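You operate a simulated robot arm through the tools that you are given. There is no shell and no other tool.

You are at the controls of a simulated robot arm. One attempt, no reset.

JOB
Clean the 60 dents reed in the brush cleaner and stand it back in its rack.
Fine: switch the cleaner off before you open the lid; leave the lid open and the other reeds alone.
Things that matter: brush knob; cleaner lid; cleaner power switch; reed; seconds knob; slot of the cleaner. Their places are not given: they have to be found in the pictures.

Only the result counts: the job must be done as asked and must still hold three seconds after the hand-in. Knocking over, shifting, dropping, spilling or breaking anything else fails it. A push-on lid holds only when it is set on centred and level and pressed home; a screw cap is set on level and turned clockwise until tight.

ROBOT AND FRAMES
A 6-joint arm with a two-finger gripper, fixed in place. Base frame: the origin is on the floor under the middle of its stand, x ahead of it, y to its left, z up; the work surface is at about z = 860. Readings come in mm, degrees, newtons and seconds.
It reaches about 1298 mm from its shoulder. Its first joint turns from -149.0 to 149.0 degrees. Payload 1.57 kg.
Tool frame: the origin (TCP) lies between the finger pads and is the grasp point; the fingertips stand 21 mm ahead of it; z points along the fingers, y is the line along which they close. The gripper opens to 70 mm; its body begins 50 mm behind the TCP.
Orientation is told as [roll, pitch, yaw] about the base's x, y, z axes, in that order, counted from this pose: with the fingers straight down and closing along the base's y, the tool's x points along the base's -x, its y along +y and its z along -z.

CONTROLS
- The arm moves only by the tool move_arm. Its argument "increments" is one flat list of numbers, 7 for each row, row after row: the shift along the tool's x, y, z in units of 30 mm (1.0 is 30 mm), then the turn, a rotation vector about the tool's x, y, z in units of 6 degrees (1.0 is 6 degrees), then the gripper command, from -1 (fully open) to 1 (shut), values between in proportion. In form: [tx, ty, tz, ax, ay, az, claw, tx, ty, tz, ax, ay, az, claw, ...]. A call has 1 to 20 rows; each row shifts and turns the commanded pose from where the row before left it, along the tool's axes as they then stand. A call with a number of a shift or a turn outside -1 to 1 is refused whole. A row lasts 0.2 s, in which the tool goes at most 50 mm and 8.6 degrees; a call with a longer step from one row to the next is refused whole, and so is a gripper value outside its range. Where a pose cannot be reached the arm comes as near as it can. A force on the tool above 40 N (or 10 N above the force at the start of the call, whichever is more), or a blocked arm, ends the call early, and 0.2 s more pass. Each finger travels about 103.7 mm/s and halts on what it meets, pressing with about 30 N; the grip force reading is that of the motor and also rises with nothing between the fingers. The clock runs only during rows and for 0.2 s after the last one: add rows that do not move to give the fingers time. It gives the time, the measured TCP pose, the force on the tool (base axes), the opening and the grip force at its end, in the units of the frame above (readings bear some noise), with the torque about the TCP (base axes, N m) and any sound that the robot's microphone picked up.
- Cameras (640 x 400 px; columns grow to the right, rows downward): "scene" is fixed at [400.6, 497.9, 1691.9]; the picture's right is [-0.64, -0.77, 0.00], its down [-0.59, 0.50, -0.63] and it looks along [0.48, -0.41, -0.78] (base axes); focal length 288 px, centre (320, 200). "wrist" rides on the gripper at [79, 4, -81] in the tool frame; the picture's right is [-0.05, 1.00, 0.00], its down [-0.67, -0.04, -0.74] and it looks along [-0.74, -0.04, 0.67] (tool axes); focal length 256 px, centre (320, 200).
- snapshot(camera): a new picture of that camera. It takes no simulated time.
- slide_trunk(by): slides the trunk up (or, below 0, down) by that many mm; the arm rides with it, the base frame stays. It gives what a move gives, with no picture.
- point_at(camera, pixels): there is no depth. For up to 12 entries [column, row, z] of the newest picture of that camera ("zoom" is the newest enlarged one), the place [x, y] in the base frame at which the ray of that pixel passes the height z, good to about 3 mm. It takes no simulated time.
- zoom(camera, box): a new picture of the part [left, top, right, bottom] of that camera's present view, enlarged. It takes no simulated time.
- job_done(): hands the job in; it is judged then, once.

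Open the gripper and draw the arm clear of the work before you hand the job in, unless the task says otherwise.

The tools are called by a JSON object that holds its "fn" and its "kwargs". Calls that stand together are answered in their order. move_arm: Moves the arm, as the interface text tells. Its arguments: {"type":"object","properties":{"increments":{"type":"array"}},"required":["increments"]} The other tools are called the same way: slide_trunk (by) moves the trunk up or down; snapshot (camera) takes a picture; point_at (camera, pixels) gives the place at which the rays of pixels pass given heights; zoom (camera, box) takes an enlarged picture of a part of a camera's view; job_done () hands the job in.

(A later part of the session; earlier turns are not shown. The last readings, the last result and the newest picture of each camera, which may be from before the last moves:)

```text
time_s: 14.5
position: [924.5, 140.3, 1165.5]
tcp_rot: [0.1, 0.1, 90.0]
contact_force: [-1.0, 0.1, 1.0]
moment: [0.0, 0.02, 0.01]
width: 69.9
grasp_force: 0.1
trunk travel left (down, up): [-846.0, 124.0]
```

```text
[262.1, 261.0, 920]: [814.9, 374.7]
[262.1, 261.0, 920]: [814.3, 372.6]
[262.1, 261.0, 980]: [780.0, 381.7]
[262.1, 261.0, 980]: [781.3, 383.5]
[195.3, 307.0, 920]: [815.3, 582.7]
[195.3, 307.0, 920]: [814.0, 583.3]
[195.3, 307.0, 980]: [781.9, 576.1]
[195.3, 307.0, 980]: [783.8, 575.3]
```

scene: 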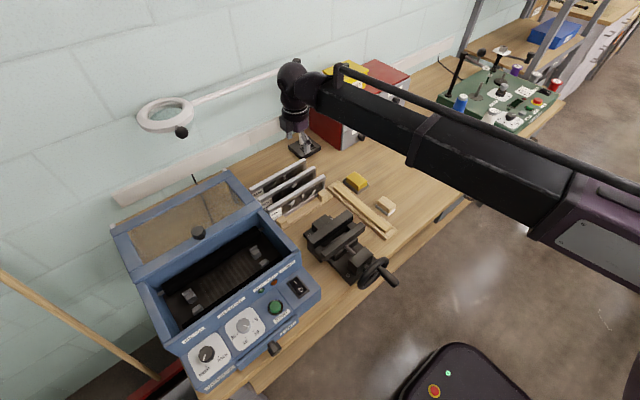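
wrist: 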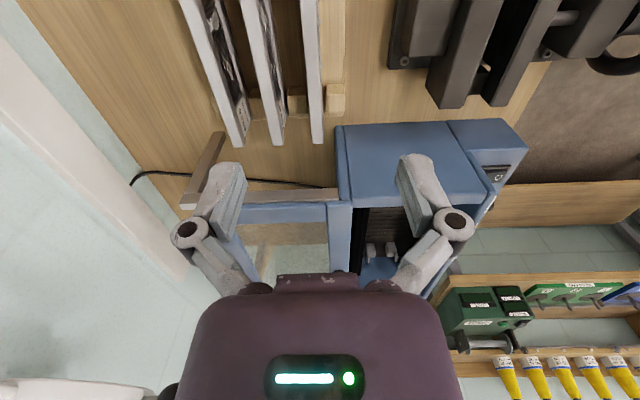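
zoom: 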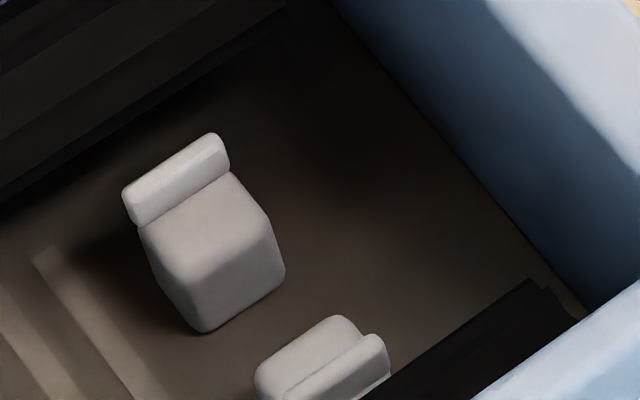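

The rear blocks' front edge is at x≈830, floor z≈921; I'll refine this later with the reed in hand. Now I align over the reed's middle (934, 148.5) and half-close the gripper to ~42 mm so the fingers fit between the reeds.

{"fn": "move_arm", "kwargs": {"increments": [-0.27, -0.31, 0, 0, 0, 0, -0.2, 0, 0, 0, 0, 0, 0, -0.2, 0, 0, 0, 0, 0, 0, -0.2]}}

{"fn": "slide_trunk", "kwargs": {"by": -130}}

{"fn": "snapshot", "kwargs": {"camera": "wrist"}}

{"fn": "snapshot", "kwargs": {"camera": "scene"}}

```text
time_s: 15.3
position: [934.6, 148.6, 1164.1]
tcp_rot: [0.0, 0.0, 90.0]
contact_force: [0.6, 0.0, 0.9]
moment: [-0.01, 0.01, 0.03]
width: 41.9
grasp_force: 0.1
trunk travel left (down, up): [-846.0, 124.0]
```

```text
time_s: 16.9
position: [935.0, 147.7, 1035.5]
tcp_rot: [0.0, 0.1, 90.1]
contact_force: [0.7, -0.3, 0.6]
moment: [0.0, 0.0, -0.03]
width: 41.8
grasp_force: 0.1
trunk travel left (down, up): [-716.0, 254.0]
```

```text
taken
```

wrist: 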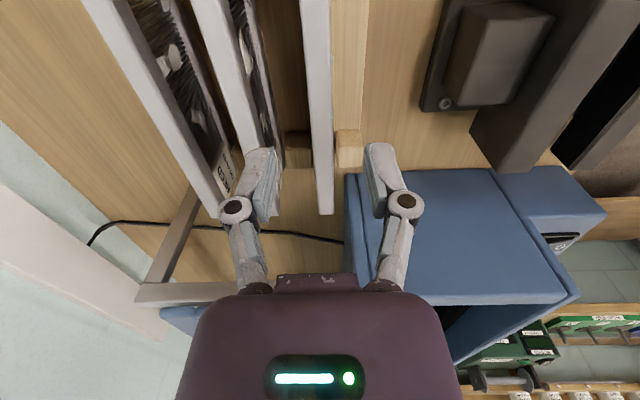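

```text
taken
```

scene: 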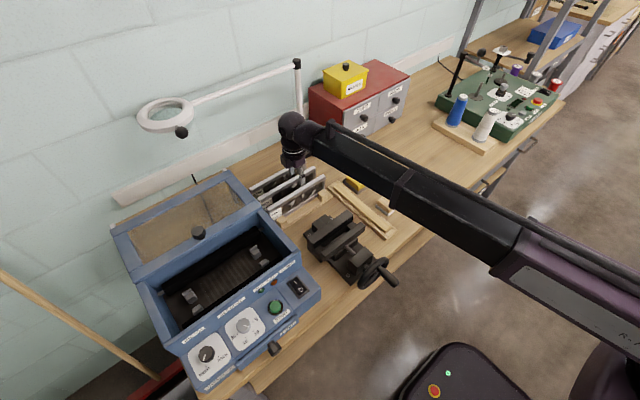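

The gripper straddles the reed well; I'll zoom near row 100 where the reed lies right under the TCP to check x centring.

{"fn": "zoom", "kwargs": {"camera": "wrist", "box": [240, 80, 400, 180]}}

```text
4.00 times, centred on (320, 130) of wrist
```

zoom: 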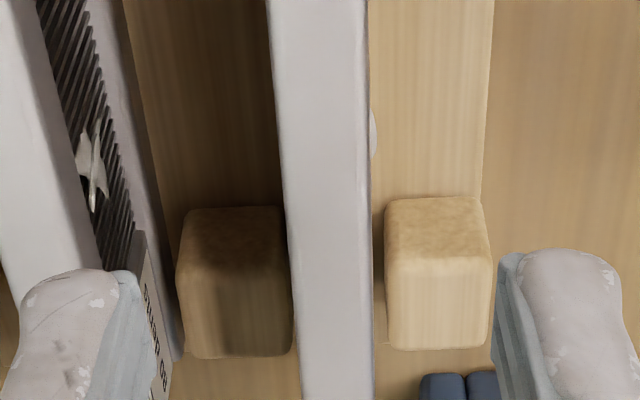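

{"fn": "point_at", "kwargs": {"camera": "wrist", "pixels": [[309.25, 101, 959], [332, 101, 959], [309.25, 101, 959], [332, 101, 959], [309.25, 101, 959], [332, 101, 959], [313, 160, 959], [333.5, 160, 959], [313, 160, 959], [333.5, 160, 959], [313, 160, 959], [333.5, 160, 959]]}}

```text
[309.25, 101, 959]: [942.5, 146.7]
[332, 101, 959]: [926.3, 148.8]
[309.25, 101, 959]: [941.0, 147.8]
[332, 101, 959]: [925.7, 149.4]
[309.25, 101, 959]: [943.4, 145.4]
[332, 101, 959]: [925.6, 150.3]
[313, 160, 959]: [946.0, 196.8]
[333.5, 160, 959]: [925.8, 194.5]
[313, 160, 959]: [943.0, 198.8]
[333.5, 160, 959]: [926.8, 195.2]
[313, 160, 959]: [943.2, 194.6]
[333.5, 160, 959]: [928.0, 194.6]
```

Reed centre x≈934.1 at y≈148, TCP at 934.8: well centred. I lower the trunk by 69 mm so the tips reach ~14 mm below the reed's top edge.

{"fn": "slide_trunk", "kwargs": {"by": -69}}

{"fn": "snapshot", "kwargs": {"camera": "wrist"}}

{"fn": "zoom", "kwargs": {"camera": "scene", "box": [240, 110, 352, 220]}}

```text
time_s: 18.0
position: [935.8, 148.0, 966.0]
tcp_rot: [0.0, 0.0, 90.0]
contact_force: [-0.4, -0.6, 0.1]
moment: [0.02, 0.02, -0.01]
width: 42.0
grasp_force: 0.0
trunk travel left (down, up): [-647.0, 323.0]
```

```text
taken
```

wrist: 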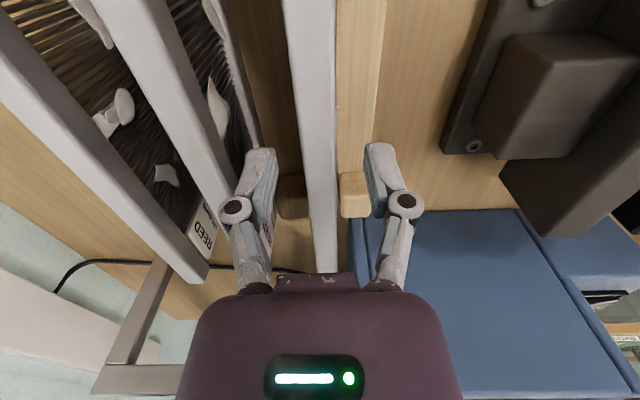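

```text
3.64 times, centred on (296, 165) of scene
```

zoom: 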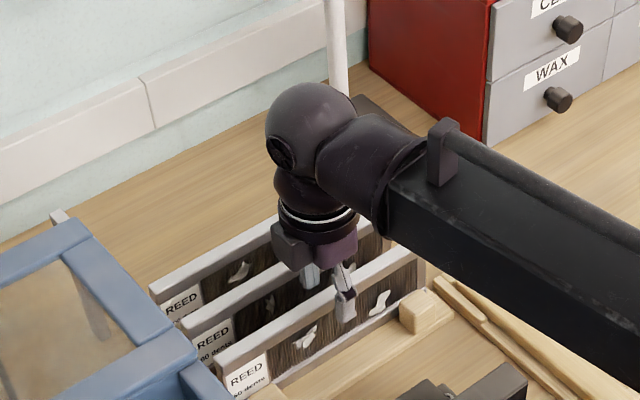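

No contact; the front finger lies between two lint flakes. I close the gripper on the reed's top bar.

{"fn": "move_arm", "kwargs": {"increments": [0, 0, 0, 0, 0, 0, 1, 0, 0, 0, 0, 0, 0, 1, 0, 0, 0, 0, 0, 0, 1]}}

{"fn": "zoom", "kwargs": {"camera": "wrist", "box": [200, 60, 440, 300]}}

```text
time_s: 18.8
position: [935.0, 147.8, 966.6]
tcp_rot: [0.0, 0.0, 90.1]
contact_force: [-0.7, 0.7, 3.4]
moment: [0.01, 0.03, 0.0]
width: 16.1
grasp_force: 30.3
trunk travel left (down, up): [-647.0, 323.0]
```

```text
1.67 times, centred on (320, 180) of wrist
```

zoom: 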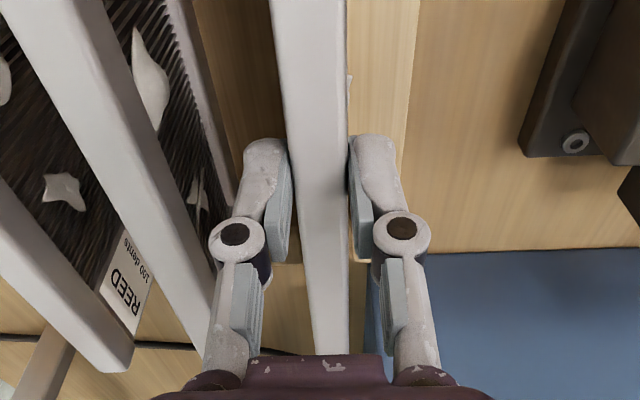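

Gripped (16.1 mm, 30 N). I lift a little and check that the reed follows.

{"fn": "slide_trunk", "kwargs": {"by": 40}}

{"fn": "zoom", "kwargs": {"camera": "scene", "box": [240, 110, 352, 220]}}

```text
time_s: 19.6
position: [936.1, 148.8, 1005.0]
tcp_rot: [0.1, 0.0, 90.1]
contact_force: [-0.1, -0.5, -3.9]
moment: [-0.04, -0.02, 0.01]
width: 15.9
grasp_force: 29.5
trunk travel left (down, up): [-687.0, 283.0]
```

```text
3.64 times, centred on (296, 165) of scene
```

zoom: 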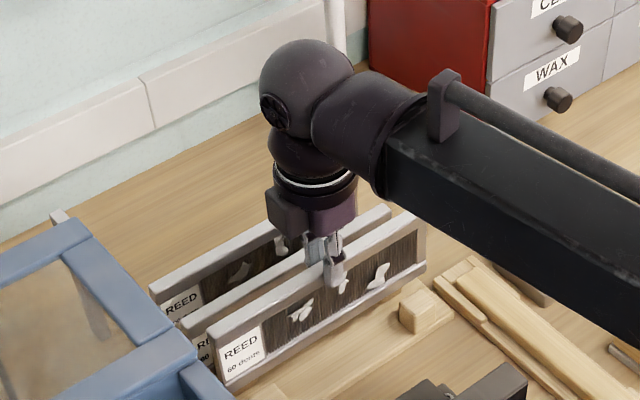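

The reed follows level (about 4 N load). I raise it to about z=1195 so its lower edge clears the cleaner's rim.

{"fn": "slide_trunk", "kwargs": {"by": 190}}

{"fn": "snapshot", "kwargs": {"camera": "scene"}}

{"fn": "snapshot", "kwargs": {"camera": "wrist"}}

```text
time_s: 21.7
position: [936.5, 146.9, 1195.0]
tcp_rot: [0.0, 0.0, 90.0]
contact_force: [0.7, -0.9, -3.7]
moment: [0.03, -0.03, -0.02]
width: 15.9
grasp_force: 30.1
trunk travel left (down, up): [-877.0, 93.0]
```

```text
taken
```

scene: 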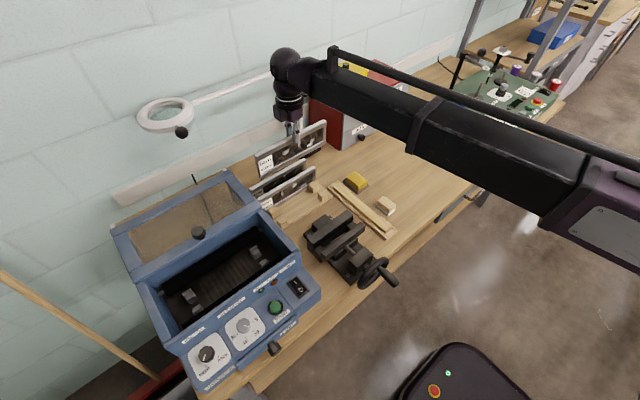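

```text
taken
```

wrist: 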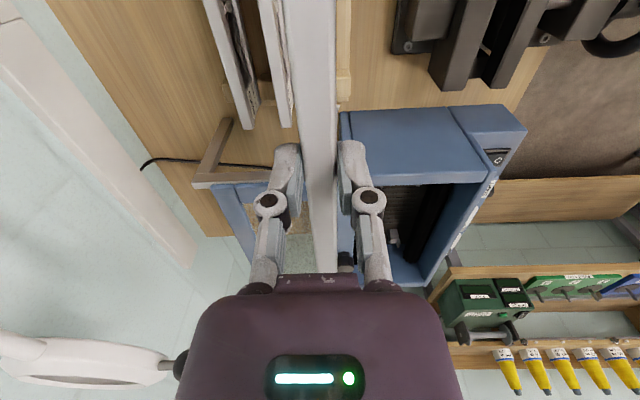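

Let me measure the reed's height from the scene view of the hanging reed.

{"fn": "zoom", "kwargs": {"camera": "scene", "box": [245, 110, 341, 190]}}

```text
5.00 times, centred on (293, 150) of scene
```

zoom: 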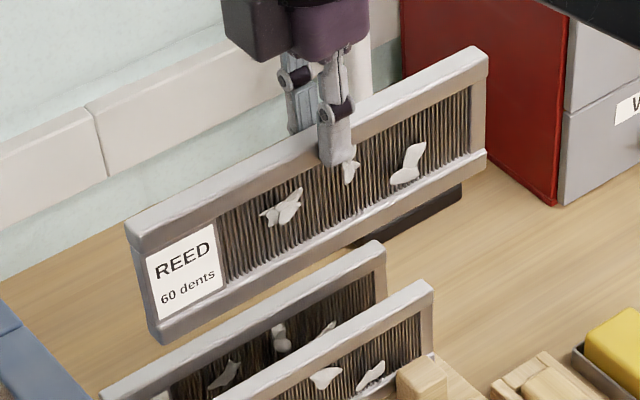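

{"fn": "point_at", "kwargs": {"camera": "scene", "pixels": [[261.4, 179, 1080], [261.4, 179, 1080], [261.4, 179, 1110], [261.4, 179, 1110], [257.4, 158.6, 1170], [257.4, 158.6, 1170], [257.4, 158.6, 1190], [257.4, 158.6, 1190]]}}

```text
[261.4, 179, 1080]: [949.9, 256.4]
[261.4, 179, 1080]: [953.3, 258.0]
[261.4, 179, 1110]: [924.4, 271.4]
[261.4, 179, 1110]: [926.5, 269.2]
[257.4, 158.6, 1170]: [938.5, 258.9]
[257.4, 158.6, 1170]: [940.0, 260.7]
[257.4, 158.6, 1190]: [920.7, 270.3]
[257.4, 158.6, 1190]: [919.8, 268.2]
```

Reed height is ≈85 mm (bottom ≈93 mm below TCP). I move first −x, then +y to hover above the slot at about (815, 479), staying clear of the lid knob.

{"fn": "move_arm", "kwargs": {"increments": [0, 1, 0, 0, 0, 0, 1, 0, 1, 0, 0, 0, 0, 1, 0, 1, 0, 0, 0, 0, 1, 0, 1, 0, 0, 0, 0, 1, -0.92, 0, 0, 0, 0, 0, 1, -0.92, 0, 0, 0, 0, 0, 1, -0.92, 0, 0, 0, 0, 0, 1, -0.92, 0, 0, 0, 0, 0, 1, -0.92, 0, 0, 0, 0, 0, 1, -0.92, 0, 0, 0, 0, 0, 1, -0.92, 0, 0, 0, 0, 0, 1, -0.92, 0, 0, 0, 0, 0, 1, -0.92, 0, 0, 0, 0, 0, 1, -0.92, 0, 0, 0, 0, 0, 1, -0.92, 0, 0, 0, 0, 0, 1, -0.92, 0, 0, 0, 0, 0, 1, 0, 0, 0, 0, 0, 0, 1]}}

{"fn": "snapshot", "kwargs": {"camera": "wrist"}}

{"fn": "snapshot", "kwargs": {"camera": "scene"}}

```text
time_s: 25.3
position: [815.9, 479.2, 1196.5]
tcp_rot: [0.0, 0.1, 90.0]
contact_force: [-0.4, 0.0, -3.9]
moment: [-0.01, -0.04, -0.01]
width: 15.7
grasp_force: 29.8
trunk travel left (down, up): [-877.0, 93.0]
```

```text
taken
```

wrist: 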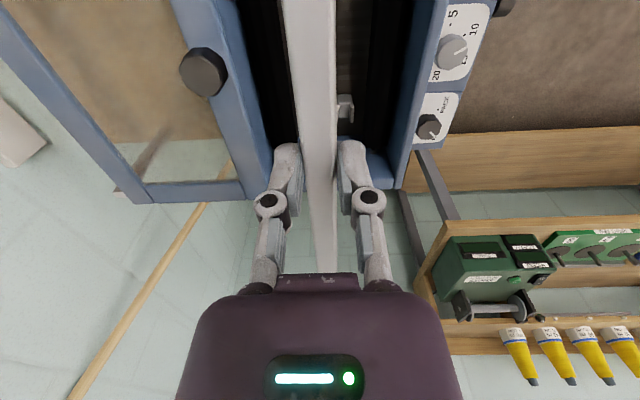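

```text
taken
```

scene: 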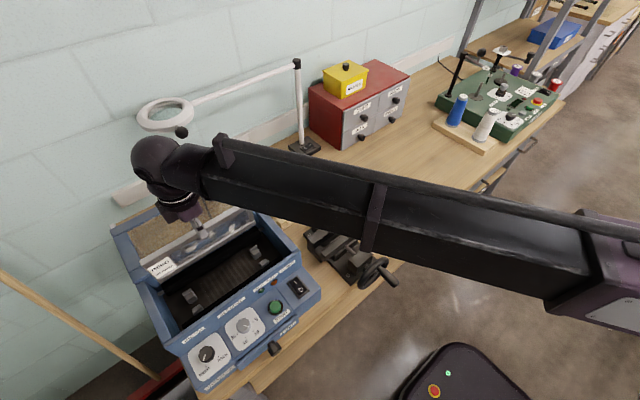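

I zoom in the wrist view on the slot region around (345,105), and in the scene view on the blocks.

{"fn": "zoom", "kwargs": {"camera": "wrist", "box": [260, 60, 420, 160]}}

{"fn": "zoom", "kwargs": {"camera": "scene", "box": [140, 220, 300, 320]}}

```text
4.00 times, centred on (340, 110) of wrist
```

zoom: 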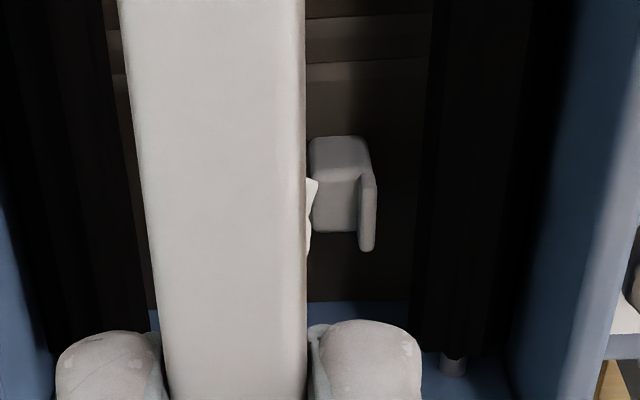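

```text
4.00 times, centred on (220, 270) of scene
```

zoom: 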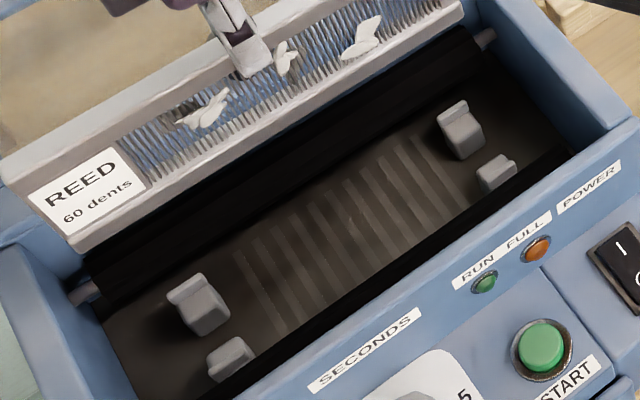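

I'll query the front block's inner edge (338,107.5) here, then shift the hand in −x to uncover the rear block.

{"fn": "point_at", "kwargs": {"camera": "wrist", "pixels": [[338, 107.5, 925], [338, 107.5, 925], [338, 107.5, 925], [338, 107.5, 950], [338, 107.5, 950], [338, 107.5, 950], [337.5, 94.5, 950], [337.5, 94.5, 925], [352.5, 107.5, 950], [352.5, 107.5, 950]]}}

{"fn": "move_arm", "kwargs": {"increments": [0, 1, 0, 0, 0, 0, 1, 0, 1, 0, 0, 0, 0, 1, 0, 0, 0, 0, 0, 0, 1]}}

{"fn": "zoom", "kwargs": {"camera": "wrist", "box": [220, 40, 380, 140]}}

```text
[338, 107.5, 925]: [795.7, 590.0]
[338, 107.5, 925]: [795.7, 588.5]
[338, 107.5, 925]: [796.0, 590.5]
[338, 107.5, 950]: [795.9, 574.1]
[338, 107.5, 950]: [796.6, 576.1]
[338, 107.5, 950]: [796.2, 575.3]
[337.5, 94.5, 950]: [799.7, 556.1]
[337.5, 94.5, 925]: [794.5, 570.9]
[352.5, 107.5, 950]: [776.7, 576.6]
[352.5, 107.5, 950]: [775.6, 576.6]
```

```text
time_s: 26.1
position: [756.1, 479.4, 1194.9]
tcp_rot: [0.0, 0.0, 90.0]
contact_force: [0.9, -0.4, -4.0]
moment: [0.0, -0.01, -0.03]
width: 15.9
grasp_force: 30.2
trunk travel left (down, up): [-877.0, 93.0]
```

```text
4.00 times, centred on (300, 90) of wrist
```

zoom: 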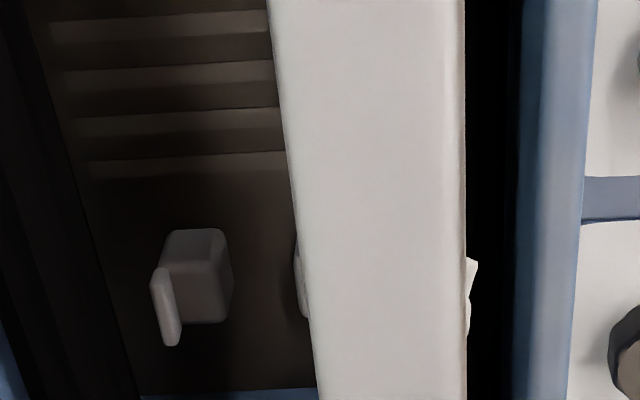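

Now the rear block's inner edge (≈(277,100)) and front block's inner edge (≈(294,104)) are both visible. I query their x.

{"fn": "snapshot", "kwargs": {"camera": "wrist"}}

{"fn": "zoom", "kwargs": {"camera": "wrist", "box": [250, 85, 314, 125]}}

{"fn": "point_at", "kwargs": {"camera": "wrist", "pixels": [[276.25, 100, 921], [276.25, 100, 921], [276.25, 100, 921], [278, 110, 948], [278, 110, 948], [278, 110, 948], [293.75, 103.75, 921], [293.75, 103.75, 921], [293.75, 103.75, 921], [294.5, 112, 948], [294.5, 112, 948], [294.5, 112, 948]]}}

```text
taken
```

wrist: 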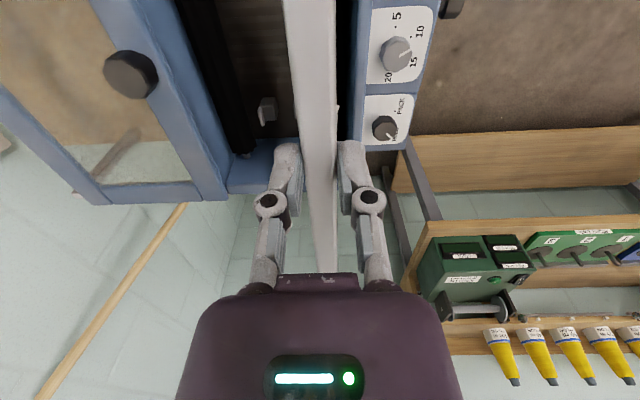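

```text
10.00 times, centred on (282, 105) of wrist
```

zoom: 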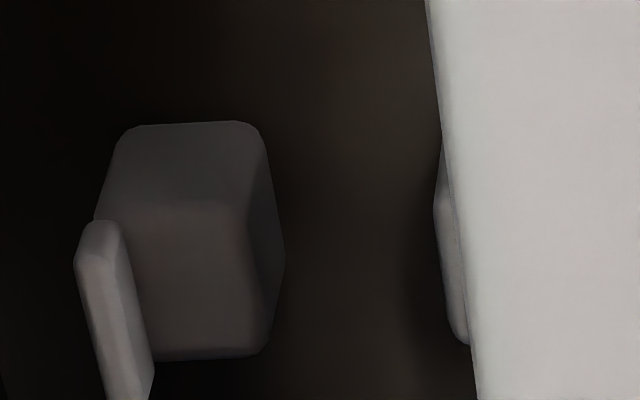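

```text
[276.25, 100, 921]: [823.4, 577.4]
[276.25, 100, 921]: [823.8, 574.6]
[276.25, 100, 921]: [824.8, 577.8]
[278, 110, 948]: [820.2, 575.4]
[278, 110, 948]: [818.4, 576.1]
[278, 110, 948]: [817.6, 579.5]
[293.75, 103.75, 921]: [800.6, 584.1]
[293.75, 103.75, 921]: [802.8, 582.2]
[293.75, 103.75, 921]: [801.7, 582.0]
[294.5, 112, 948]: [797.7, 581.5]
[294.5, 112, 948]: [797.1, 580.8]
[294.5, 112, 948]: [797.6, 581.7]
```

Inner faces come out at x≈797 (front) and ≈823 (rear), so slot centre ≈810. I'll verify from the other side by shifting to x≈850.

{"fn": "move_arm", "kwargs": {"increments": [0, -1, 0, 0, 0, 0, 1, 0, -1, 0, 0, 0, 0, 1, 0, -1, 0, 0, 0, 0, 1, 0, -0.13, 0, 0, 0, 0, 1, 0, 0, 0, 0, 0, 0, 1]}}

{"fn": "snapshot", "kwargs": {"camera": "wrist"}}

{"fn": "zoom", "kwargs": {"camera": "wrist", "box": [325, 85, 389, 125]}}

```text
time_s: 27.3
position: [850.3, 479.5, 1195.5]
tcp_rot: [0.0, 0.0, 90.1]
contact_force: [-0.6, -0.4, -3.2]
moment: [0.0, -0.01, 0.0]
width: 15.8
grasp_force: 30.3
trunk travel left (down, up): [-877.0, 93.0]
```

```text
taken
```

wrist: 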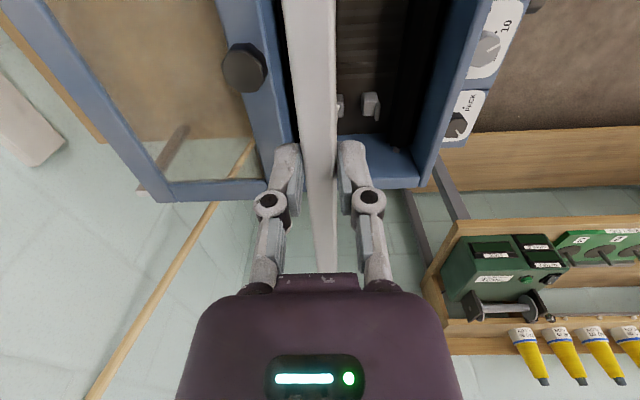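

```text
10.00 times, centred on (357, 105) of wrist
```

zoom: 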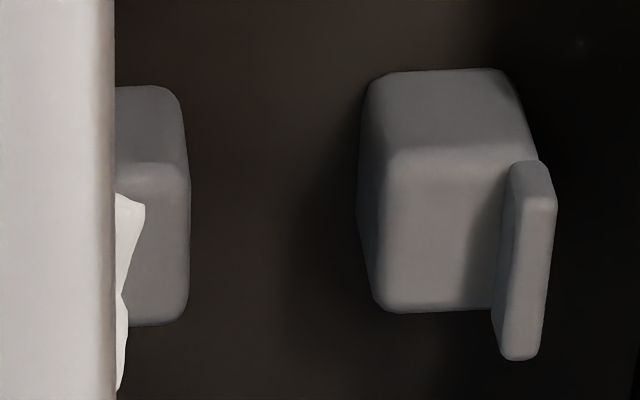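

{"fn": "point_at", "kwargs": {"camera": "wrist", "pixels": [[344, 109, 948], [344, 109, 948], [344, 109, 948], [344, 109, 948], [360.8, 105.5, 921], [360.8, 105.5, 921], [360.8, 105.5, 921], [360.8, 105.5, 921], [363.7, 108, 948], [363.7, 108, 948], [363.7, 108, 948], [363.7, 108, 948]]}}

```text
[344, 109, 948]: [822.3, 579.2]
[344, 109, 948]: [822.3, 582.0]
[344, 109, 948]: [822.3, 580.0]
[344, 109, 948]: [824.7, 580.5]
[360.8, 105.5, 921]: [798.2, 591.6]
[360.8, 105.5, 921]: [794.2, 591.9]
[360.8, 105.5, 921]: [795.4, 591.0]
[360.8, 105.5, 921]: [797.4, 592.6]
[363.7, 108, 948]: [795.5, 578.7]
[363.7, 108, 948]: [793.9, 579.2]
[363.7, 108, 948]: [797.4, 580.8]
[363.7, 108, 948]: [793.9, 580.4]
```

Consistent: slot faces at ≈796.5 and ≈823, centre ≈810. I move to x≈810 and then lower most of the way.

{"fn": "move_arm", "kwargs": {"increments": [0, 0.67, 0, 0, 0, 0, 1, 0, 0.67, 0, 0, 0, 0, 1, 0, 0, 0, 0, 0, 0, 1]}}

{"fn": "slide_trunk", "kwargs": {"by": -120}}

{"fn": "snapshot", "kwargs": {"camera": "wrist"}}

{"fn": "zoom", "kwargs": {"camera": "scene", "box": [130, 160, 310, 320]}}

```text
time_s: 28.1
position: [809.5, 480.4, 1194.5]
tcp_rot: [0.1, 0.0, 90.1]
contact_force: [-0.3, 0.7, -3.7]
moment: [0.0, 0.0, -0.03]
width: 15.9
grasp_force: 29.6
trunk travel left (down, up): [-877.0, 93.0]
```

```text
time_s: 29.6
position: [808.2, 479.4, 1075.8]
tcp_rot: [0.0, 0.1, 89.9]
contact_force: [-0.2, -0.3, -4.3]
moment: [0.02, 0.01, -0.03]
width: 15.8
grasp_force: 30.3
trunk travel left (down, up): [-757.0, 213.0]
```

```text
taken
```

wrist: 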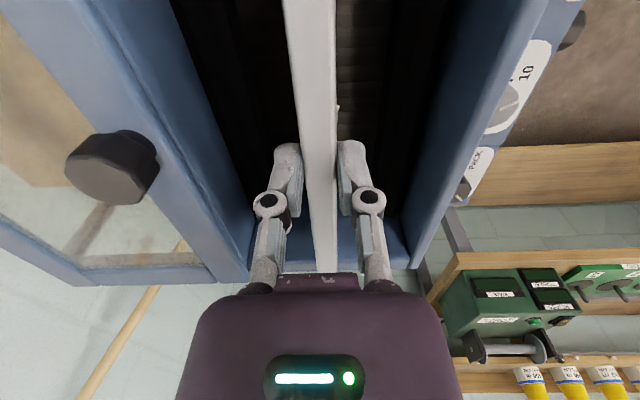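

```text
2.50 times, centred on (220, 240) of scene
```

zoom: 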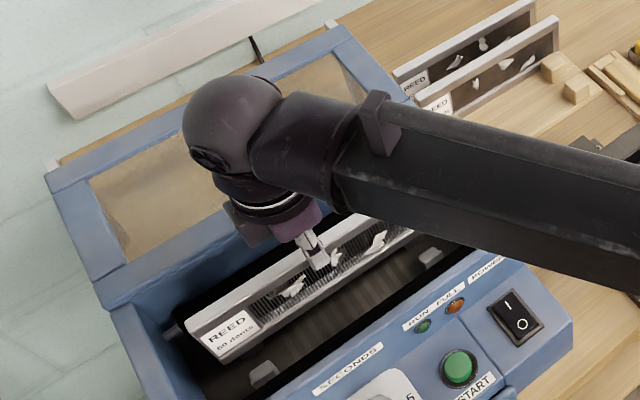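

The reed is entering the box centred between the rollers. I continue down 50 mm, then step finely.

{"fn": "slide_trunk", "kwargs": {"by": -50}}

{"fn": "zoom", "kwargs": {"camera": "scene", "box": [150, 220, 310, 320]}}

{"fn": "zoom", "kwargs": {"camera": "wrist", "box": [200, 0, 440, 260]}}

```text
time_s: 30.5
position: [808.0, 479.3, 1026.1]
tcp_rot: [0.0, -0.1, 90.0]
contact_force: [-0.3, 0.0, -4.1]
moment: [0.0, -0.02, -0.01]
width: 15.5
grasp_force: 29.9
trunk travel left (down, up): [-707.0, 263.0]
```

```text
4.00 times, centred on (230, 270) of scene
```

zoom: 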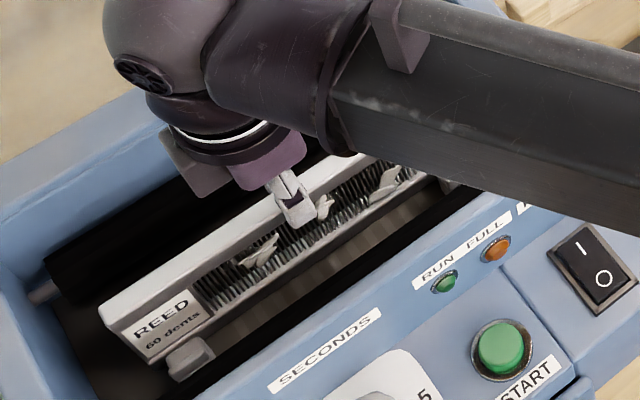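

```text
1.54 times, centred on (320, 130) of wrist
```

zoom: 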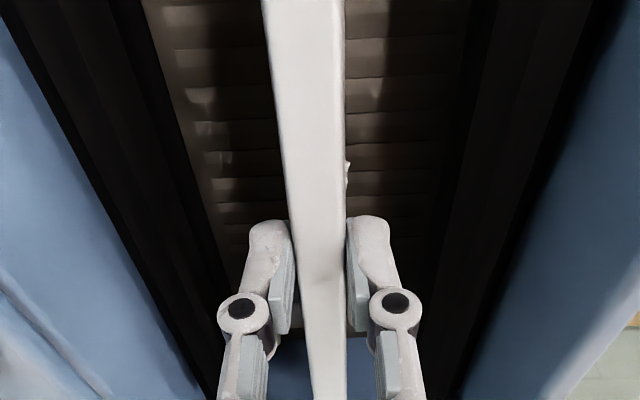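

The reed has passed between the blocks with no contact. I nudge +2 mm in x for centring and step down gently watching the force.

{"fn": "move_arm", "kwargs": {"increments": [0, -0.06, 0, 0, 0, 0, 1, 0, 0, 0, 0, 0, 0, 1]}}

{"fn": "slide_trunk", "kwargs": {"by": -6}}

{"fn": "slide_trunk", "kwargs": {"by": -3}}

```text
time_s: 31.1
position: [812.0, 480.1, 1025.3]
tcp_rot: [0.0, 0.1, 90.1]
contact_force: [0.9, 0.2, -4.5]
moment: [-0.01, -0.03, -0.01]
width: 15.5
grasp_force: 30.5
trunk travel left (down, up): [-707.0, 263.0]
```

```text
time_s: 31.7
position: [810.4, 480.4, 1019.3]
tcp_rot: [0.0, -0.1, 90.0]
contact_force: [-0.2, 0.8, 3.0]
moment: [-0.09, -0.01, 0.09]
width: 15.8
grasp_force: 29.2
trunk travel left (down, up): [-701.0, 269.0]
```

```text
time_s: 32.2
position: [808.2, 479.6, 1019.9]
tcp_rot: [-0.1, -0.2, 90.0]
contact_force: [3.4, 5.7, 30.8]
moment: [0.15, -0.14, 0.03]
width: 16.2
grasp_force: 30.3
trunk travel left (down, up): [-698.0, 272.0]
```

Contact at TCP z≈1019.5 (force rose to 31 N). I relieve by +3 mm and check in the pictures that the reed sits down between the blocks rather than on them.

{"fn": "slide_trunk", "kwargs": {"by": 3}}

{"fn": "zoom", "kwargs": {"camera": "scene", "box": [168, 270, 216, 320]}}

{"fn": "zoom", "kwargs": {"camera": "scene", "box": [225, 235, 289, 275]}}

{"fn": "zoom", "kwargs": {"camera": "wrist", "box": [260, 40, 420, 140]}}

```text
time_s: 32.7
position: [810.1, 479.2, 1017.9]
tcp_rot: [0.0, 0.1, 90.0]
contact_force: [-0.3, -0.4, -2.1]
moment: [0.26, 0.12, 0.11]
width: 15.9
grasp_force: 29.9
trunk travel left (down, up): [-701.0, 269.0]
```

```text
8.00 times, centred on (192, 295) of scene
```

zoom: 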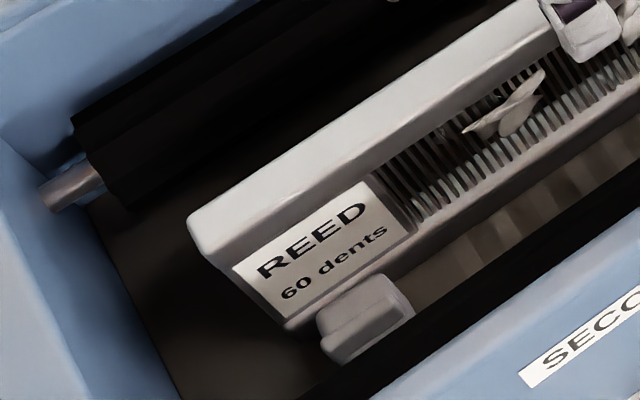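

```text
10.00 times, centred on (257, 255) of scene
```

zoom: 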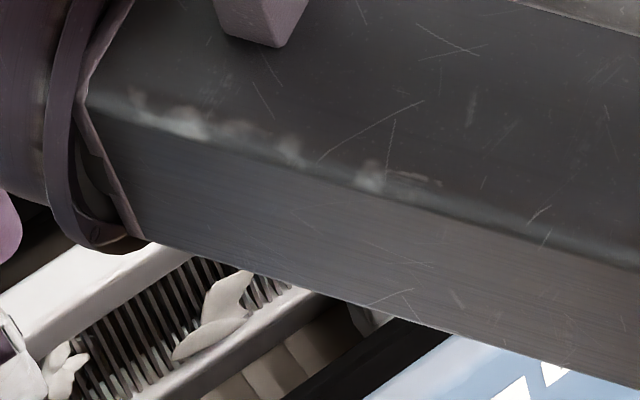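

```text
4.00 times, centred on (340, 90) of wrist
```

zoom: 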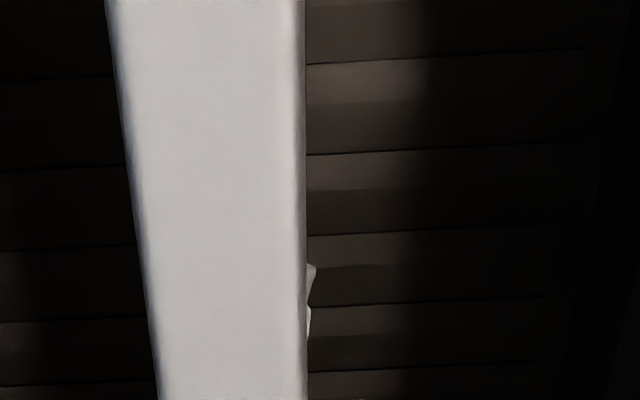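

The reed looks seated behind the front block. I check the bottom corner's height via pixel (187.6,310.3), expected at x≈802, y≈598.

{"fn": "point_at", "kwargs": {"camera": "scene", "pixels": [[187.6, 310.3, 920], [187.6, 310.3, 920], [187.6, 310.3, 930], [187.6, 310.3, 930], [187.6, 310.3, 945], [187.6, 310.3, 945]]}}

```text
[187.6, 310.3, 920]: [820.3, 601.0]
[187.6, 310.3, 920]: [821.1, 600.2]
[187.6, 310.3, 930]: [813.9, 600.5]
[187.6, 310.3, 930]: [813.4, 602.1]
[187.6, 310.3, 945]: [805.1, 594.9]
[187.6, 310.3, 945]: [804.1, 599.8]
```

{"fn": "zoom", "kwargs": {"camera": "scene", "box": [176, 292, 208, 316]}}

```text
16.00 times, centred on (192, 304) of scene
```

zoom: 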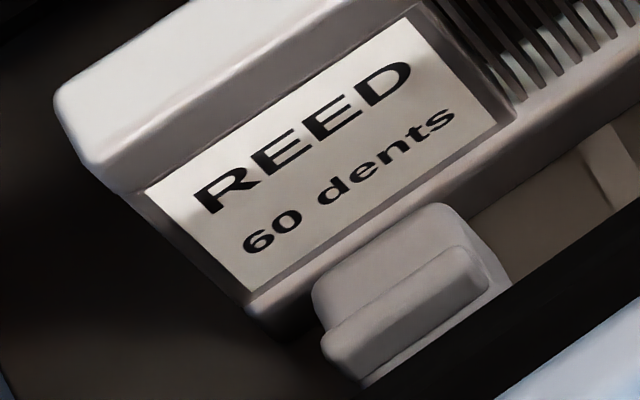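

{"fn": "point_at", "kwargs": {"camera": "scene", "pixels": [[189.5, 312.6, 920], [189.5, 312.6, 920], [189.5, 312.6, 935], [189.5, 312.6, 935]]}}

```text
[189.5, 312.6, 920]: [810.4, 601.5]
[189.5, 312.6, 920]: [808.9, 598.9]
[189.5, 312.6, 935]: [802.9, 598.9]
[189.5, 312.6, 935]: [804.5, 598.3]
```

The bottom corner is at z≈930, consistent with resting on the slot floor. I open the gripper only to ~28 mm to release without touching the rollers.

{"fn": "move_arm", "kwargs": {"increments": [0, 0, 0, 0, 0, 0, 0.5, 0, 0, 0, 0, 0, 0, 0.2, 0, 0, 0, 0, 0, 0, 0.2, 0, 0, 0, 0, 0, 0, 0.2]}}

{"fn": "zoom", "kwargs": {"camera": "wrist", "box": [200, 0, 440, 260]}}

{"fn": "zoom", "kwargs": {"camera": "scene", "box": [150, 220, 310, 320]}}

```text
time_s: 33.7
position: [809.8, 480.2, 1019.8]
tcp_rot: [0.1, 0.0, 90.0]
contact_force: [1.1, -0.1, -0.4]
moment: [-0.01, -0.02, -0.02]
width: 28.3
grasp_force: 0.0
trunk travel left (down, up): [-701.0, 269.0]
```

```text
1.54 times, centred on (320, 130) of wrist
```

zoom: 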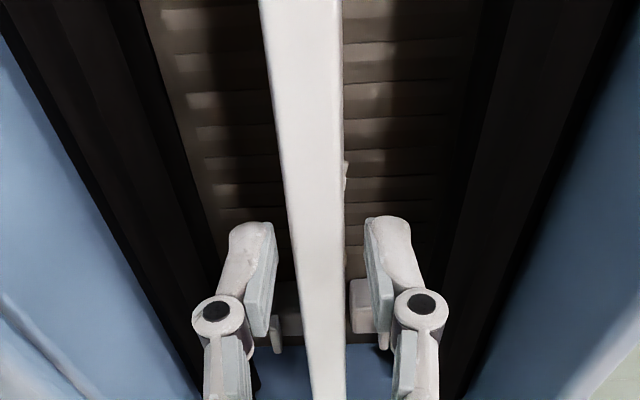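

```text
4.00 times, centred on (230, 270) of scene
```

zoom: 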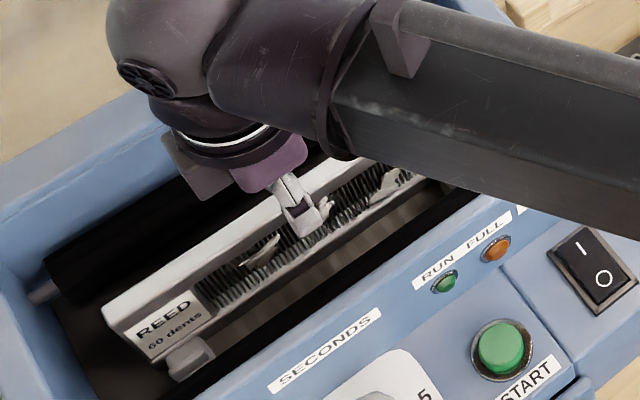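

Released and standing upright between the blocks. I raise the hand out of the box.

{"fn": "slide_trunk", "kwargs": {"by": 60}}

{"fn": "slide_trunk", "kwargs": {"by": 100}}

{"fn": "snapshot", "kwargs": {"camera": "wrist"}}

{"fn": "snapshot", "kwargs": {"camera": "scene"}}

```text
time_s: 34.7
position: [810.8, 479.6, 1079.6]
tcp_rot: [0.0, 0.0, 90.1]
contact_force: [-0.1, 0.7, 0.2]
moment: [-0.01, 0.02, -0.01]
width: 28.0
grasp_force: 0.0
trunk travel left (down, up): [-761.0, 209.0]
```

```text
time_s: 36.0
position: [810.0, 479.6, 1179.7]
tcp_rot: [-0.1, 0.0, 90.1]
contact_force: [0.6, 0.1, -0.3]
moment: [0.02, -0.01, 0.03]
width: 27.9
grasp_force: 0.0
trunk travel left (down, up): [-861.0, 109.0]
```

```text
taken
```

wrist: 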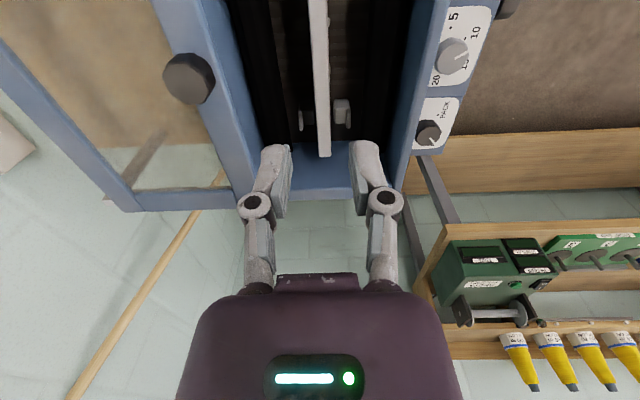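

```text
taken
```

scene: 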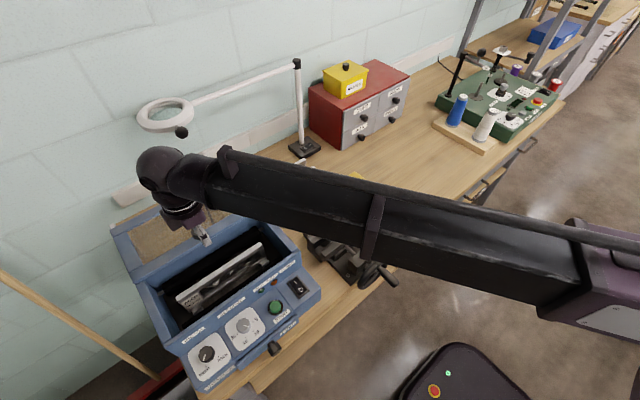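

I zoom to check the reed's seating and to locate the lid knob (wrist ≈(188,78), scene ≈(198,232) hidden now).

{"fn": "zoom", "kwargs": {"camera": "wrist", "box": [260, 80, 388, 160]}}

{"fn": "zoom", "kwargs": {"camera": "wrist", "box": [140, 30, 268, 110]}}

{"fn": "zoom", "kwargs": {"camera": "scene", "box": [160, 230, 304, 320]}}

```text
5.00 times, centred on (324, 120) of wrist
```

zoom: 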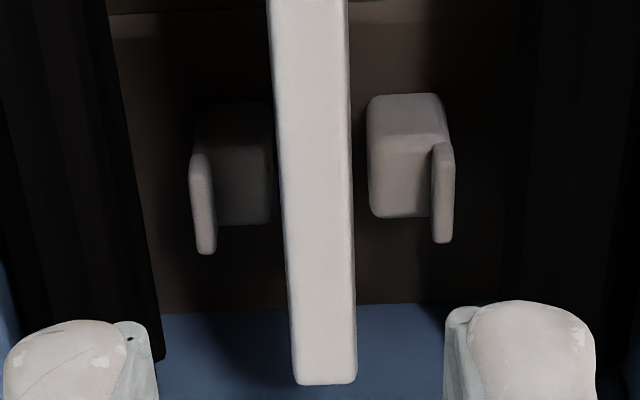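

```text
5.00 times, centred on (204, 70) of wrist
```

zoom: 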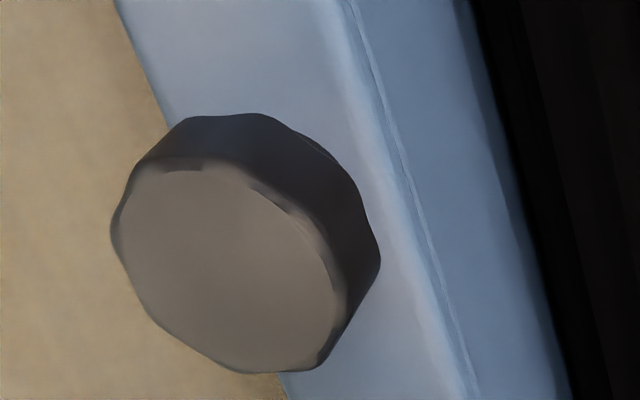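

```text
4.44 times, centred on (232, 275) of scene
```

zoom: 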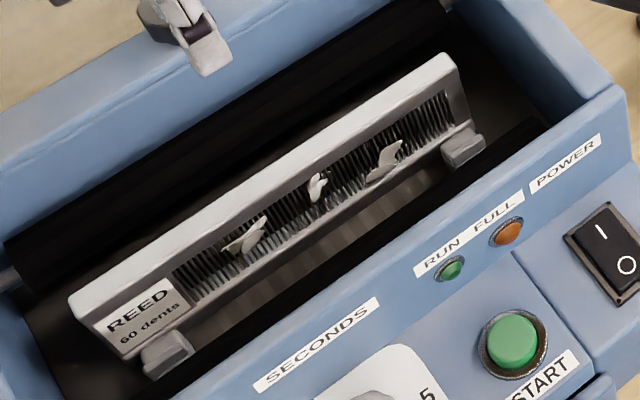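

The reed is well seated. Now I triangulate the lid knob top: wrist (185,83) and scene (198.8,229.5).

{"fn": "point_at", "kwargs": {"camera": "wrist", "pixels": [[185, 83, 1080], [185, 83, 1080], [185, 83, 1080], [185, 83, 1110], [185, 83, 1110], [185, 83, 1110]]}}

{"fn": "point_at", "kwargs": {"camera": "scene", "pixels": [[198.8, 229.5, 1080], [198.8, 229.5, 1080], [198.8, 229.5, 1080], [198.8, 229.5, 1110], [198.8, 229.5, 1110], [198.8, 229.5, 1110]]}}

```text
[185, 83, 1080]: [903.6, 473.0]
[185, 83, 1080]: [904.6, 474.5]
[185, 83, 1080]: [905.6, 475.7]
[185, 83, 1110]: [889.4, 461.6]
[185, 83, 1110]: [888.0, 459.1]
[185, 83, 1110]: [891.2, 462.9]
```

```text
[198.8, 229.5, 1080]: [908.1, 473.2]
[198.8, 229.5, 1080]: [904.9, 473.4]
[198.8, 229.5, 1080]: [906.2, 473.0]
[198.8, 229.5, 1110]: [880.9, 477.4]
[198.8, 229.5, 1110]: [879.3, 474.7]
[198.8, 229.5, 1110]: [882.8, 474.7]
```

Knob top is at about (903, 473.5, 1084), diameter ≈32 mm. I move above it with the gripper open to ~48 mm and come down partway.

{"fn": "move_arm", "kwargs": {"increments": [0.05, -0.775, 0, 0, 0, 0, -0.37, 0.05, -0.775, 0, 0, 0, 0, -0.37, 0.05, -0.775, 0, 0, 0, 0, -0.37, 0.05, -0.775, 0, 0, 0, 0, -0.37, 0, 0, 0, 0, 0, 0, -0.37]}}

{"fn": "slide_trunk", "kwargs": {"by": -55}}

{"fn": "snapshot", "kwargs": {"camera": "wrist"}}

{"fn": "zoom", "kwargs": {"camera": "scene", "box": [120, 130, 280, 280]}}

```text
time_s: 37.2
position: [904.7, 473.5, 1180.3]
tcp_rot: [0.0, 0.1, 90.0]
contact_force: [-0.2, 0.7, 0.6]
moment: [-0.02, 0.02, -0.03]
width: 47.8
grasp_force: 0.1
trunk travel left (down, up): [-861.0, 109.0]
```

```text
time_s: 38.2
position: [905.2, 472.7, 1124.1]
tcp_rot: [0.0, 0.0, 89.9]
contact_force: [0.0, 0.3, -0.2]
moment: [0.03, 0.0, 0.03]
width: 47.8
grasp_force: 0.0
trunk travel left (down, up): [-806.0, 164.0]
```

```text
taken
```

wrist: 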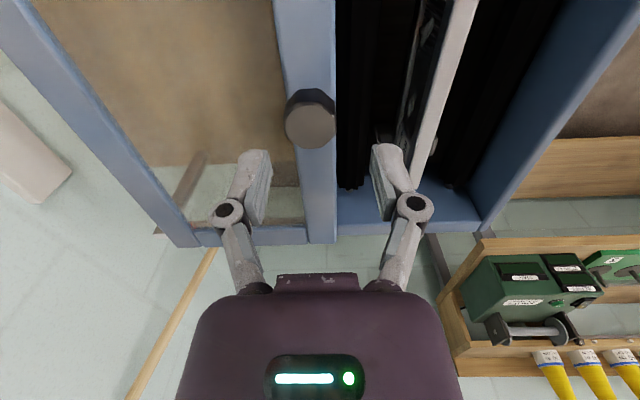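

```text
2.67 times, centred on (200, 205) of scene
```

zoom: 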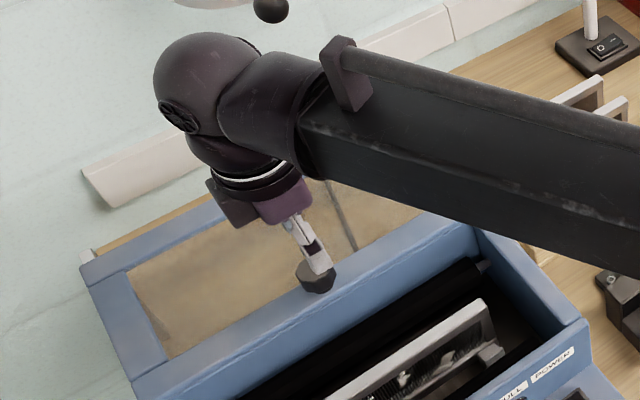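

Knob top appears at (311,127) in the wrist view; I check its x,y at z=1084 against the TCP (905, 473).

{"fn": "point_at", "kwargs": {"camera": "wrist", "pixels": [[311, 127, 1084], [311, 127, 1084], [311, 127, 1084], [311, 127, 1095], [286, 120, 1084], [336, 130, 1084]]}}

{"fn": "zoom", "kwargs": {"camera": "wrist", "box": [250, 60, 394, 150]}}

```text
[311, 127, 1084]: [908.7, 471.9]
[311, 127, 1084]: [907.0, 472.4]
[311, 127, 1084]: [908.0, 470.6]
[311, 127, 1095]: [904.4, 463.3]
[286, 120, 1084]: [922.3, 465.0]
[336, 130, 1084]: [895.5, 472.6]
```

```text
4.44 times, centred on (322, 105) of wrist
```

zoom: 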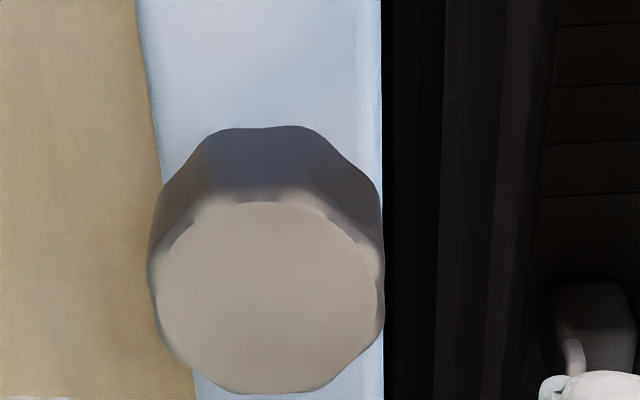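

Knob centre ≈(907, 472), diameter ≈27 mm. I shift +2 mm in x, come down to z≈1088 and close on it.

{"fn": "move_arm", "kwargs": {"increments": [0, -0.07, 0, 0, 0, 0, -0.37, 0, 0, 0, 0, 0, 0, -0.37]}}

{"fn": "slide_trunk", "kwargs": {"by": -36}}

{"fn": "move_arm", "kwargs": {"increments": [0, 0, 0, 0, 0, 0, 1, 0, 0, 0, 0, 0, 0, 1, 0, 0, 0, 0, 0, 0, 1]}}

{"fn": "snapshot", "kwargs": {"camera": "wrist"}}

```text
time_s: 38.8
position: [905.3, 474.2, 1125.9]
tcp_rot: [0.0, 0.0, 90.0]
contact_force: [0.7, 0.3, -0.3]
moment: [-0.02, -0.03, 0.02]
width: 47.5
grasp_force: 0.0
trunk travel left (down, up): [-806.0, 164.0]
```

```text
time_s: 39.6
position: [905.7, 474.6, 1090.2]
tcp_rot: [0.0, -0.1, 90.0]
contact_force: [0.5, 0.3, 0.2]
moment: [-0.01, 0.0, -0.03]
width: 48.1
grasp_force: 0.1
trunk travel left (down, up): [-770.0, 200.0]
```

```text
time_s: 40.4
position: [903.9, 473.2, 1091.3]
tcp_rot: [-0.1, -0.1, 90.0]
contact_force: [1.3, 1.7, 25.4]
moment: [0.06, -0.05, 0.02]
width: 6.1
grasp_force: 28.6
trunk travel left (down, up): [-770.0, 200.0]
```

```text
taken
```

wrist: 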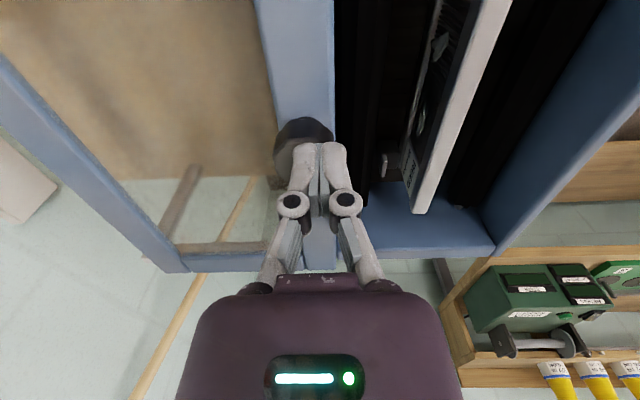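

The fingers closed to 6 mm with 25 N upward force, so they slid onto/over the knob instead of gripping it. I look closer before doing anything.

{"fn": "zoom", "kwargs": {"camera": "wrist", "box": [240, 90, 400, 230]}}

{"fn": "zoom", "kwargs": {"camera": "scene", "box": [160, 190, 240, 250]}}

```text
2.86 times, centred on (320, 160) of wrist
```

zoom: 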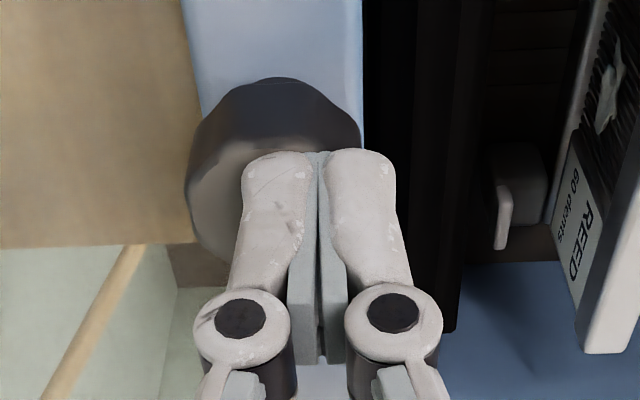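

```text
6.67 times, centred on (200, 220) of scene
```

zoom: 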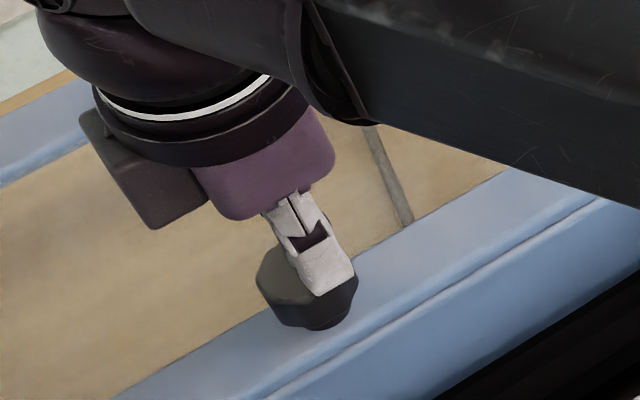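

The fingertips are resting on the knob's top (so the top is near z≈1070). I lift 20 mm, reopen, and re-centre using a fresh view.

{"fn": "slide_trunk", "kwargs": {"by": 20}}

{"fn": "move_arm", "kwargs": {"increments": [0, 0, 0, 0, 0, 0, -0.5, 0, 0, 0, 0, 0, 0, -0.5, 0, 0, 0, 0, 0, 0, -0.5]}}

{"fn": "snapshot", "kwargs": {"camera": "wrist"}}

{"fn": "zoom", "kwargs": {"camera": "wrist", "box": [220, 70, 420, 230]}}

```text
time_s: 41.1
position: [906.7, 474.4, 1108.0]
tcp_rot: [0.1, -0.1, 90.1]
contact_force: [-0.3, 0.0, -0.6]
moment: [0.0, -0.01, -0.03]
width: 0.0
grasp_force: 28.4
trunk travel left (down, up): [-790.0, 180.0]
```

```text
time_s: 41.9
position: [905.1, 474.3, 1108.3]
tcp_rot: [0.0, 0.0, 90.0]
contact_force: [0.5, -1.0, -0.6]
moment: [0.01, -0.02, 0.02]
width: 52.5
grasp_force: 0.1
trunk travel left (down, up): [-790.0, 180.0]
```

```text
taken
```

wrist: 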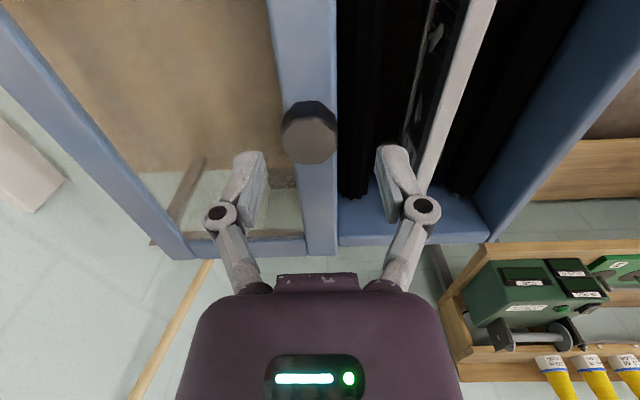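

```text
2.50 times, centred on (320, 150) of wrist
```

zoom: 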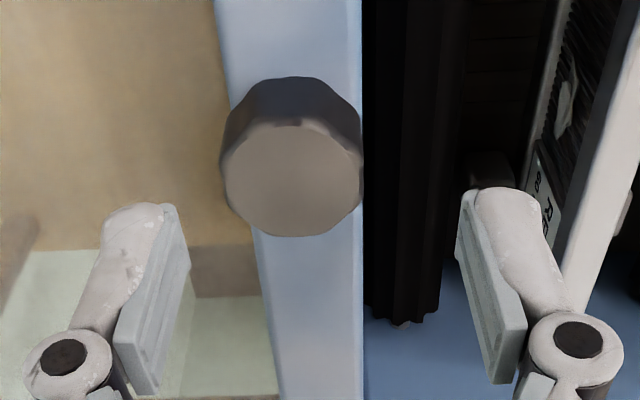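

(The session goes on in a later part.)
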